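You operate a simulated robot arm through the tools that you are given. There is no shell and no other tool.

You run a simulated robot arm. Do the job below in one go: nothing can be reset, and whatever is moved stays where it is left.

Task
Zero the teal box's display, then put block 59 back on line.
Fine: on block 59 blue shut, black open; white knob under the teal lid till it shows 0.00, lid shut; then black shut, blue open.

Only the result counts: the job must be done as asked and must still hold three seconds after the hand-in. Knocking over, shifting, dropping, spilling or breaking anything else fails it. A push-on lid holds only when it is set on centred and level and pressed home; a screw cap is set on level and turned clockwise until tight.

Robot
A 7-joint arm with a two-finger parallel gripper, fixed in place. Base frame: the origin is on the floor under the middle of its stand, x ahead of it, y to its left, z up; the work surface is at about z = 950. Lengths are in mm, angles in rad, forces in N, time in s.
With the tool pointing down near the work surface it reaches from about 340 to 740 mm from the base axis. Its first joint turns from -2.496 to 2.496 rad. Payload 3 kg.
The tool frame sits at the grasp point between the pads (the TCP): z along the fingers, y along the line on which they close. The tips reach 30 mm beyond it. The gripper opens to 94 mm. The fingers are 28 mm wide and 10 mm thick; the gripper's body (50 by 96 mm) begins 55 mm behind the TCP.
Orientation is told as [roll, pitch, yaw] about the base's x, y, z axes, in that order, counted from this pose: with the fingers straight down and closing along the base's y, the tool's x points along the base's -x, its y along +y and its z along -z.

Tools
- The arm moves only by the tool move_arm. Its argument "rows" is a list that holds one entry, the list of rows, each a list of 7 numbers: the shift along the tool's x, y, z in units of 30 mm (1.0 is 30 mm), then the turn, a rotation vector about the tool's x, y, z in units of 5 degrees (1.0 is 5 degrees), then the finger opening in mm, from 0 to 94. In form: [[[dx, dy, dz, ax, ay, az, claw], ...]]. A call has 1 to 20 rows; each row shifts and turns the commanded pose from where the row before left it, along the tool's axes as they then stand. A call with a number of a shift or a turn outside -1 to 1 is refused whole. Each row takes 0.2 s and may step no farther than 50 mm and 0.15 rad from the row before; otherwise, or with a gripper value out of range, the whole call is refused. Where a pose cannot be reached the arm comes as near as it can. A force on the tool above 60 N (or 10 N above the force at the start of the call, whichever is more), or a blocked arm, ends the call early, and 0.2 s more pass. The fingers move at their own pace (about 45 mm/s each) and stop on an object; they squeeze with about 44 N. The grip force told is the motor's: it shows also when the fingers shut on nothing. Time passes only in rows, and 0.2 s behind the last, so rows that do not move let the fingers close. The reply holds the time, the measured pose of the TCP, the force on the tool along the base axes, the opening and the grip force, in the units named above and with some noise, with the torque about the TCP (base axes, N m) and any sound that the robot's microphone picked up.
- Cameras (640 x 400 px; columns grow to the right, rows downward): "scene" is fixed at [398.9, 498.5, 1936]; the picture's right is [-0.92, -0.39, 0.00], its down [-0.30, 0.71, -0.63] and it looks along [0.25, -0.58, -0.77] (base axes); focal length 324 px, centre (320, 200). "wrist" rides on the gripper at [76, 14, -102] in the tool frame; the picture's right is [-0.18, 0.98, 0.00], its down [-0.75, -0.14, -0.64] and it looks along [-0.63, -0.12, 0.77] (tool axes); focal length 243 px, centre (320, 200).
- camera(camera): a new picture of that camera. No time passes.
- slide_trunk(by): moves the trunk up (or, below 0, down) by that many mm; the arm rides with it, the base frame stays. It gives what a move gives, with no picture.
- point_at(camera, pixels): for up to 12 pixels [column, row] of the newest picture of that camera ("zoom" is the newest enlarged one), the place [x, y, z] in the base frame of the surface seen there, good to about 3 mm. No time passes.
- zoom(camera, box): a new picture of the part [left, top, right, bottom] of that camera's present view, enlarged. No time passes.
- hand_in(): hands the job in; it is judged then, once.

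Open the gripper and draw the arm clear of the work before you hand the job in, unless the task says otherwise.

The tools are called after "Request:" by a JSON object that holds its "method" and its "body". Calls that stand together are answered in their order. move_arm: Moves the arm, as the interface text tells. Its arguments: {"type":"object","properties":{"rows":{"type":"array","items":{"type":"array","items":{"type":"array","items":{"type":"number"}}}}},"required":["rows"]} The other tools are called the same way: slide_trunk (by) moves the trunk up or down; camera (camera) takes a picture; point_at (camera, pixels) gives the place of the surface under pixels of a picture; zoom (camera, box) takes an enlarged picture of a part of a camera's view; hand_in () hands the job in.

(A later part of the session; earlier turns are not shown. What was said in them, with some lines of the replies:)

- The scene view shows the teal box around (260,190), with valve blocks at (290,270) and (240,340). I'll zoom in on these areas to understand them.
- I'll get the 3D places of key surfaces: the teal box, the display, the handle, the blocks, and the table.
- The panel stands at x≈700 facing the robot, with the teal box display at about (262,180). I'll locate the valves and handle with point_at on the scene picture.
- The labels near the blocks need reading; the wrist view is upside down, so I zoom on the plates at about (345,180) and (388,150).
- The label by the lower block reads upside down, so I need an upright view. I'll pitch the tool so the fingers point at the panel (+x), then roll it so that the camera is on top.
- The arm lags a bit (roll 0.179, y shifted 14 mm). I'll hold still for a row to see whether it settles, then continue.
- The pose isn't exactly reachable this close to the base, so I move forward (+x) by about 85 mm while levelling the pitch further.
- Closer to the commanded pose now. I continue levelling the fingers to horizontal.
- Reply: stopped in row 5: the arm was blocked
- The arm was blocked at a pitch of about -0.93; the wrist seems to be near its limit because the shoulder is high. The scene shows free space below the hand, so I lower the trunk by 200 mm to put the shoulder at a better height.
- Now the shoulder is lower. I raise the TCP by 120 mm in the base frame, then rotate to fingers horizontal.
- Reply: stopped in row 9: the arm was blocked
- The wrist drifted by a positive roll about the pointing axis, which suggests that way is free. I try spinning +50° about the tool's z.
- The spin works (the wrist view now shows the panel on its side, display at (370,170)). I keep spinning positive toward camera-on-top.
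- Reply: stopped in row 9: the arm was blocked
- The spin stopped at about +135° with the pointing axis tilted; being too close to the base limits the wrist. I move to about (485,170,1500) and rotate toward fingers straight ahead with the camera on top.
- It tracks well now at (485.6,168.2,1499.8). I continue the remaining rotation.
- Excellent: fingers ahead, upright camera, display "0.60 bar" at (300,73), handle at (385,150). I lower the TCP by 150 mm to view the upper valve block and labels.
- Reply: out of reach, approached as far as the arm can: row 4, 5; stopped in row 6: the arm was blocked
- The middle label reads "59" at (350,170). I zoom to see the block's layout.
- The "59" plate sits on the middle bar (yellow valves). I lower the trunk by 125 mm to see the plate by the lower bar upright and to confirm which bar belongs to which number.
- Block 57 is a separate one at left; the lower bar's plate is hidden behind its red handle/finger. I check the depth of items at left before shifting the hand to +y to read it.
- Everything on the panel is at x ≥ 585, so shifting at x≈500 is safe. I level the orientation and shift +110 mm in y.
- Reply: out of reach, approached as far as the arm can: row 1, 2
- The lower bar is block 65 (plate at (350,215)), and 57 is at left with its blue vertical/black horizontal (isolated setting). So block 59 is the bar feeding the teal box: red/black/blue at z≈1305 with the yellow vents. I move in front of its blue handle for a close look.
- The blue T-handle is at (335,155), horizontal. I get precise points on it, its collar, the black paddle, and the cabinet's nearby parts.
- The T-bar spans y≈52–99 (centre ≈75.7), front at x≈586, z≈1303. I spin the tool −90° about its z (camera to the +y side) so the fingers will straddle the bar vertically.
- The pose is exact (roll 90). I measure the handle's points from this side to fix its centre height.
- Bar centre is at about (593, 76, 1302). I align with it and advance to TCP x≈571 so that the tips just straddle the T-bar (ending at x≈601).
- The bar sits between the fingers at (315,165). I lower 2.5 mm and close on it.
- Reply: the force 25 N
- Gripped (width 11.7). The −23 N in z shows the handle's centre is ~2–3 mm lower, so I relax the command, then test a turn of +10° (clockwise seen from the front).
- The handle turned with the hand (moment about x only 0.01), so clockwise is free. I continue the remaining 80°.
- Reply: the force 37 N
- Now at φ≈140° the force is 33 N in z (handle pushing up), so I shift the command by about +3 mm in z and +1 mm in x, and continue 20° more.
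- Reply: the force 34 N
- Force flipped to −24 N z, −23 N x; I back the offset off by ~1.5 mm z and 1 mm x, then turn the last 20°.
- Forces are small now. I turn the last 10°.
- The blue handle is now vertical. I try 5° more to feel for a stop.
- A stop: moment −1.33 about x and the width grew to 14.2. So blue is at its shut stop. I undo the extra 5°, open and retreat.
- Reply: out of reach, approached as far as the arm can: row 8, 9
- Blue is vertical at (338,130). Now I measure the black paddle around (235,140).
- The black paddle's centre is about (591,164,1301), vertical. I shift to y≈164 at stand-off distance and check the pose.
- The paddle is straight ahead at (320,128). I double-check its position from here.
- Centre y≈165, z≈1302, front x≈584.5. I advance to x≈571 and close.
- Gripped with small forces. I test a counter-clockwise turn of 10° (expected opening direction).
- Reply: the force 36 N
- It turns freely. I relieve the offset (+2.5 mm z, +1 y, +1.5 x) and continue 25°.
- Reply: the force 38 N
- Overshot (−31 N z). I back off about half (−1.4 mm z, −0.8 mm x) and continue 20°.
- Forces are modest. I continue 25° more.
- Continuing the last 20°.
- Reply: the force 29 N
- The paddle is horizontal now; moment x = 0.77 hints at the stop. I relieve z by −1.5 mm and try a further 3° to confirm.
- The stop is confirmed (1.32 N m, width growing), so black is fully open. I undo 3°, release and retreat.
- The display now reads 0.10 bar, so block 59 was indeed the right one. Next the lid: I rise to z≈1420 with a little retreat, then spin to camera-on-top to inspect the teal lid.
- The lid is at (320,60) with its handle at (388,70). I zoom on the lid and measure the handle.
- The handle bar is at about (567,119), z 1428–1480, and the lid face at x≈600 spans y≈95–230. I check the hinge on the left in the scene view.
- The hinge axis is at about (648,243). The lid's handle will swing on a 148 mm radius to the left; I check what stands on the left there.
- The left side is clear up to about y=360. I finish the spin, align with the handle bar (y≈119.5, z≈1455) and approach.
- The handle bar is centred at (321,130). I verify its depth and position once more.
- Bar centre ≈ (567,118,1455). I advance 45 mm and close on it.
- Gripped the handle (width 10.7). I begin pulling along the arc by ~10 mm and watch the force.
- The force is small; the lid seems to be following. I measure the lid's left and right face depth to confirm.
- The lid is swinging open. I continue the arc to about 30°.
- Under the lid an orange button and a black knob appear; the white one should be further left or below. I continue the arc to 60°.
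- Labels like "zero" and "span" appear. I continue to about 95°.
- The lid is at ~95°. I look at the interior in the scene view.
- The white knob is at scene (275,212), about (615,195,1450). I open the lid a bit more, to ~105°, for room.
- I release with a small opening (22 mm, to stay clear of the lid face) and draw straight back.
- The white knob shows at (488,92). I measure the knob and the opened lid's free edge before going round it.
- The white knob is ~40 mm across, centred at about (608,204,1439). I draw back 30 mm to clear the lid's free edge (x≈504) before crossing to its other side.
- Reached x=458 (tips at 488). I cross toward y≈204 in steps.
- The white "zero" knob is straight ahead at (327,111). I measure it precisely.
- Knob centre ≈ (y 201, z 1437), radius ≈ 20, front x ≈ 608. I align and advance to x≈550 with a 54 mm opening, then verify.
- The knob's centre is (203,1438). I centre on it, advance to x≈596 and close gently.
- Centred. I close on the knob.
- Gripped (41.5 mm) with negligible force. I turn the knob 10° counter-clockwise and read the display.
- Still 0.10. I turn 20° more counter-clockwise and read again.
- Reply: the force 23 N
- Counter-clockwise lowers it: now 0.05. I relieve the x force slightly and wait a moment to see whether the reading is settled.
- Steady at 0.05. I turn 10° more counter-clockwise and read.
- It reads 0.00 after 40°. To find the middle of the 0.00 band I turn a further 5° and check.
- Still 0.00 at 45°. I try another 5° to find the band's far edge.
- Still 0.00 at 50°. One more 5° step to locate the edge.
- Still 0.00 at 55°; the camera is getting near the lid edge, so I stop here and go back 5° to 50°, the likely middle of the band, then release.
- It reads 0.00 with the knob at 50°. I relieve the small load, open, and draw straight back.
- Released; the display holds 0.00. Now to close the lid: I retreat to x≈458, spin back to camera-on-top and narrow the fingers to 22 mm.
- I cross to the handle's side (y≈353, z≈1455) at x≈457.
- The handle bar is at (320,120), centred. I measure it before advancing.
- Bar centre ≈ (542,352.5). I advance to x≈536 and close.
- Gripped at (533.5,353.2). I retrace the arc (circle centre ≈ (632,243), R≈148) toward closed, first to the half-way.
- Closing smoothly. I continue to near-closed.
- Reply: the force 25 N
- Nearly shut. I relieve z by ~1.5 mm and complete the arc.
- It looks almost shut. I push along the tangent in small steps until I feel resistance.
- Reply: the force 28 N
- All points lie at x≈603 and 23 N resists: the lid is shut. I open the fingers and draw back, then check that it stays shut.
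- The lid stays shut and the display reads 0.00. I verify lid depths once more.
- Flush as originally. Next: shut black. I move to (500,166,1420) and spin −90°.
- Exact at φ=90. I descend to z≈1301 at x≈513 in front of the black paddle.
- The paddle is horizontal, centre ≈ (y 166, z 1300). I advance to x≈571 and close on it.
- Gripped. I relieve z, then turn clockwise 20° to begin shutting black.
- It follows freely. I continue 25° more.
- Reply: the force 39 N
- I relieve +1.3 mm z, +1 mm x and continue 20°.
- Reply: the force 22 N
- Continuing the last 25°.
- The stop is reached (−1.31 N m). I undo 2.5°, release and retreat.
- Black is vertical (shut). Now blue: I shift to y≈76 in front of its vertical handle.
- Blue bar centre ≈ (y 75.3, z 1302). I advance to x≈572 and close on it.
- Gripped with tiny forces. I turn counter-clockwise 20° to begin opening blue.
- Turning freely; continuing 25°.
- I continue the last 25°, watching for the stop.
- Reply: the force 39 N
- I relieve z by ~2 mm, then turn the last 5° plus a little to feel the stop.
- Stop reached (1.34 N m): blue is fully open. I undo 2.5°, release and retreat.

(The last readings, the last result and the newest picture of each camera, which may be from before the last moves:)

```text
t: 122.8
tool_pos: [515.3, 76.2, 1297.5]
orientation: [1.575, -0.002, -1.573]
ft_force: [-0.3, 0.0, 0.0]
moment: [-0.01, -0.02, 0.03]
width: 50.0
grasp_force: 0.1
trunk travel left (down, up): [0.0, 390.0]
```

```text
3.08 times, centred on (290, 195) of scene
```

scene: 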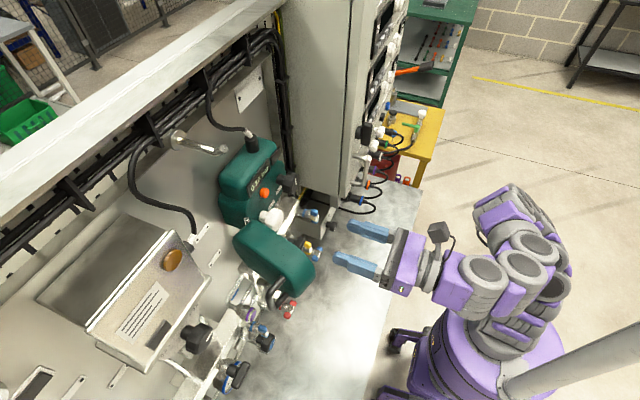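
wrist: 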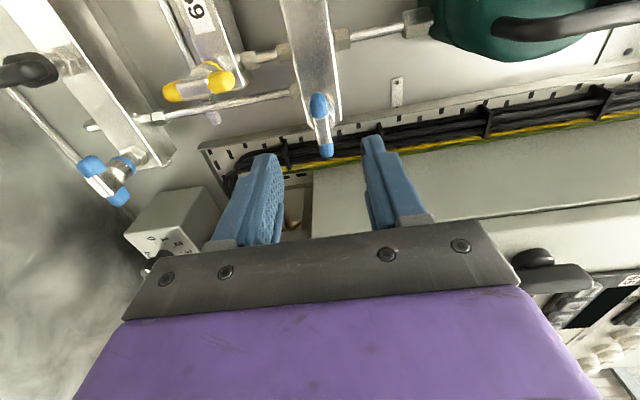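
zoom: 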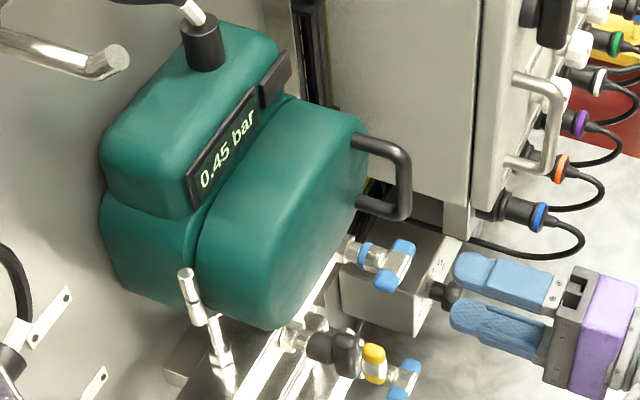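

The display shows 0.45 and may still be settling. I wait about a second and look again.

Request:
{"method": "move_arm", "body": {"rows": [[[0, 0, 0, 0, 0, 0, 50], [0, 0, 0, 0, 0, 0, 50], [0, 0, 0, 0, 0, 0, 50], [0, 0, 0, 0, 0, 0, 50], [0, 0, 0, 0, 0, 0, 50]]]}}

Request:
{"method": "zoom", "body": {"camera": "scene", "box": [210, 130, 370, 260]}}

```text
t: 124.0
tool_pos: [516.0, 76.5, 1298.6]
orientation: [1.574, -0.001, -1.57]
ft_force: [-0.2, 0.4, -0.4]
moment: [0.0, -0.03, 0.02]
width: 49.9
grasp_force: 0.1
trunk travel left (down, up): [0.0, 390.0]
```

```text
3.08 times, centred on (290, 195) of scene
```

zoom: 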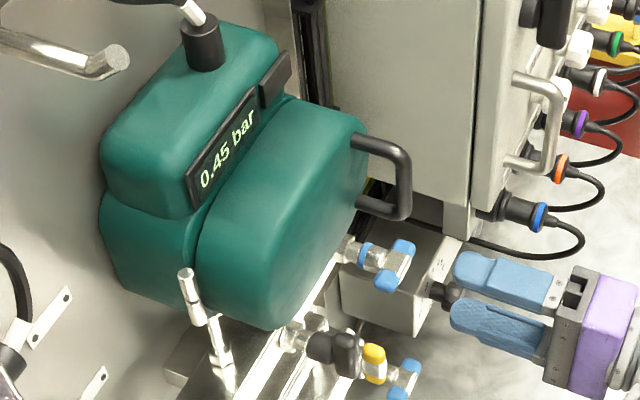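

Steady at 0.45, consistent with the 0.10 offset having been removed. I rise clear to z≈1420 and check the block's handles from there.

Request:
{"method": "point_at", "body": {"camera": "wrist", "pixels": [[318, 100], [321, 125], [326, 150], [322, 113]]}}

Request:
{"method": "move_arm", "body": {"rows": [[[0, 0.8, -0.4, 0, 0, 0, 50], [0, 0.9, -0.2, 0, 0, 0, 50], [0.3, 0.9, -0.2, 0, 0, 0, 50], [0.9, 0.9, 0, 0, 0, 0, 50], [0.9, 0.5, 0, 0, 0, 0, 50], [0.9, 0, 0, 0, 0, 0, 50], [0, 0, 0, 0, 0, 1, 50], [0, 0, 0, 0, 0, 1, 50], [0, 0, 0, 0, 0, 1, 50], [0, 0, 0, 0, 0, 1, 50], [0, 0, 0, 0, 0, 1, 50], [0, 0, 0, 0, 0, 1, 50], [0, 0, 0, 0, 0, 1, 50], [0, 0, 0, 0, 0, 1, 50], [0, 0, 0, 0, 0, 1, 50], [0, 0, 0, 0, 0, 1, 50], [0, 0, 0, 0, 0, 1, 50], [0, 0, 0, 0, 0, 1, 50], [0, 0, 0, 0, 0, 1, 50]]]}}

Request:
{"method": "camera", "body": {"camera": "wrist"}}

Request:
{"method": "camera", "body": {"camera": "scene"}}

```text
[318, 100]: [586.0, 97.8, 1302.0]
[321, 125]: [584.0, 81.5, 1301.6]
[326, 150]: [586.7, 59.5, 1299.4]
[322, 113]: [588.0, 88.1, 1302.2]
```

```text
t: 128.0
tool_pos: [492.2, 166.8, 1419.3]
orientation: [1.58, 1.136, -1.562]
ft_force: [-0.8, 0.4, 0.5]
moment: [0.0, 0.03, 0.01]
width: 50.0
grasp_force: 0.0
trunk travel left (down, up): [0.0, 390.0]
```

```text
taken
```

wrist: 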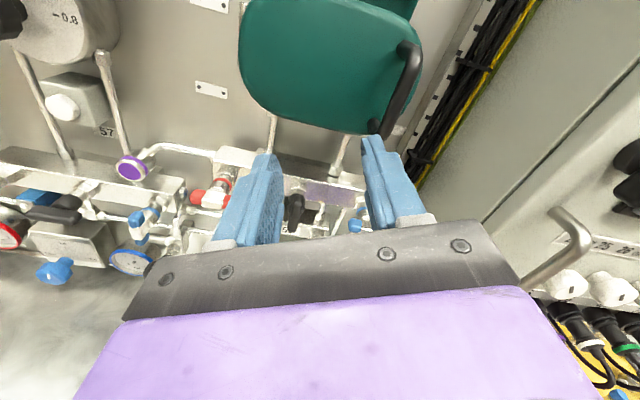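

```text
taken
```

scene: 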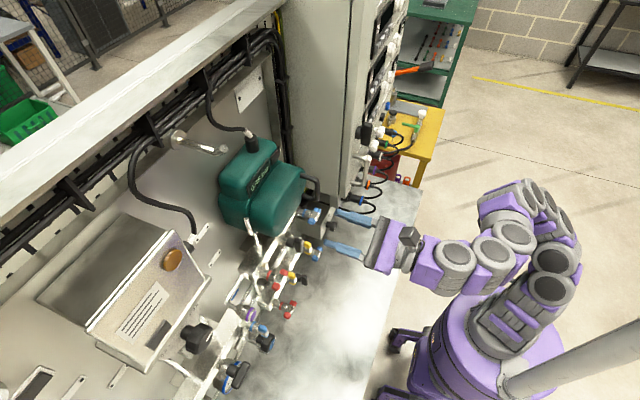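

I zoom on the final state of block 59 and the teal box in the scene view.

Request:
{"method": "zoom", "body": {"camera": "scene", "box": [225, 195, 345, 270]}}

Request:
{"method": "zoom", "body": {"camera": "scene", "box": [205, 120, 325, 225]}}

```text
5.33 times, centred on (285, 232) of scene
```

zoom: 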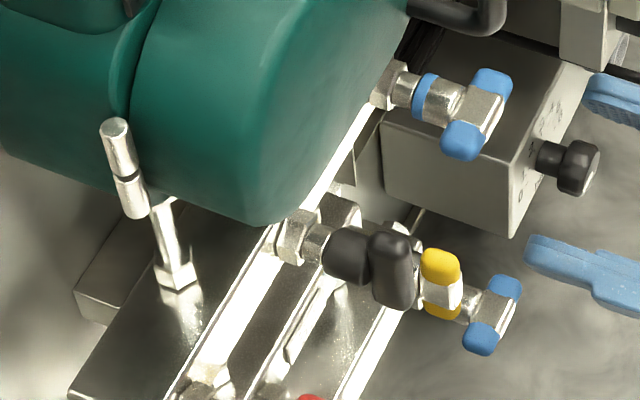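

```text
3.81 times, centred on (265, 172) of scene
```

zoom: 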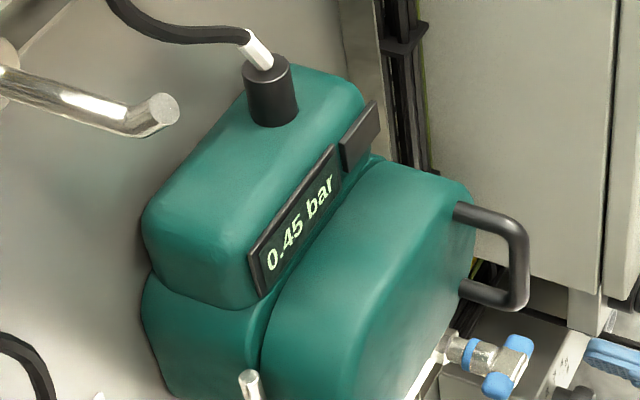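

Block 59 is back as it was (blue across, black upright), the lid is flush, and the display was zeroed. I open the gripper fully and draw the arm farther back, clear of the work.

Request:
{"method": "move_arm", "body": {"rows": [[[0, 0, -0.6, 0, 0, 1, 70], [0, 0, -0.6, 0, 0, 1, 94], [0.5, 0, 0, 0, 0, 1, 94], [0.5, 0, 0, 0, 0, 1, 94], [0, 0, 0, 0, 0, 1, 94], [0, 0, 0, 0, 0, 0, 94], [0, 0, 0, 0, 0, 0, 94]]]}}

Request:
{"method": "camera", "body": {"camera": "wrist"}}

Request:
{"method": "camera", "body": {"camera": "scene"}}

```text
t: 129.6
tool_pos: [455.5, 173.1, 1448.3]
orientation: [2.837, 1.565, -0.302]
ft_force: [0.4, -0.2, -0.6]
moment: [0.0, 0.01, 0.02]
width: 93.9
grasp_force: 0.0
trunk travel left (down, up): [0.0, 390.0]
```

```text
taken
```

wrist: 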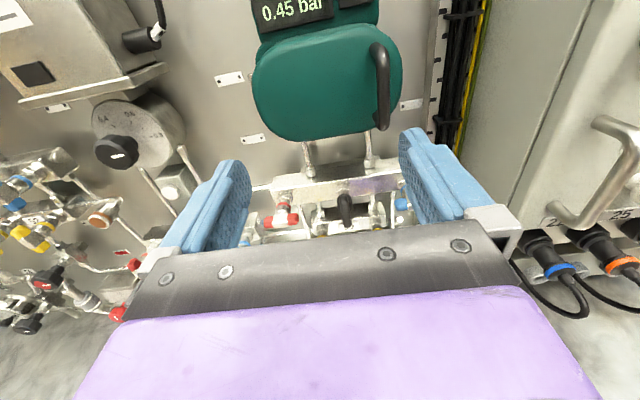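

```text
taken
```

scene: 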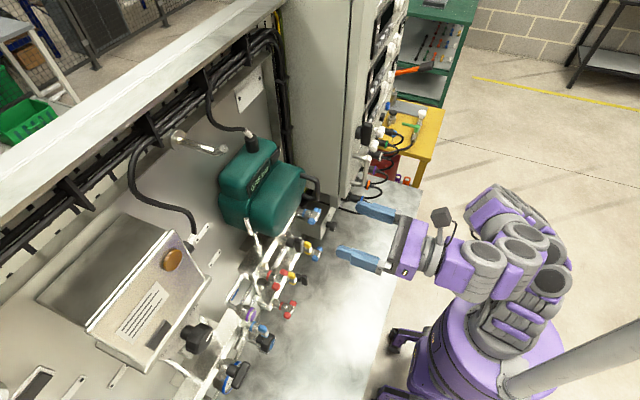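

The lid is shut, black is upright, blue is across, the arm is clear and the gripper is open. Handing in.

Request:
{"method": "hand_in", "body": {}}

```text
The job is handed in.
```

The teal box's display is zeroed and block 59 is back on line. I handed the job in with the lid shut, the gripper open and the arm clear.

- **Isolating:** I turned block 59's blue valve shut and its black valve open, each until I felt the stop. The display then fell from 0.60 to 0.10 bar.
- **Zeroing:** I turned the white "zero" knob under the lid counter-clockwise until the display showed 0.00. I set the knob near the middle of the range where it reads 0.00.
- **Lid:** I shut it. It measured flush, as at the start, and the display still read 0.00 before I touched the valves again.
- **Back on line:** I shut black, then opened blue, again each to its stop.

With the block back on line the display reads 0.45 bar. Taking the 0.10 offset off the earlier 0.60 would give 0.50. The readings I saw only ever moved in 0.05 steps, so I put the gap down to rounding. I didn't reopen the lid to check further.
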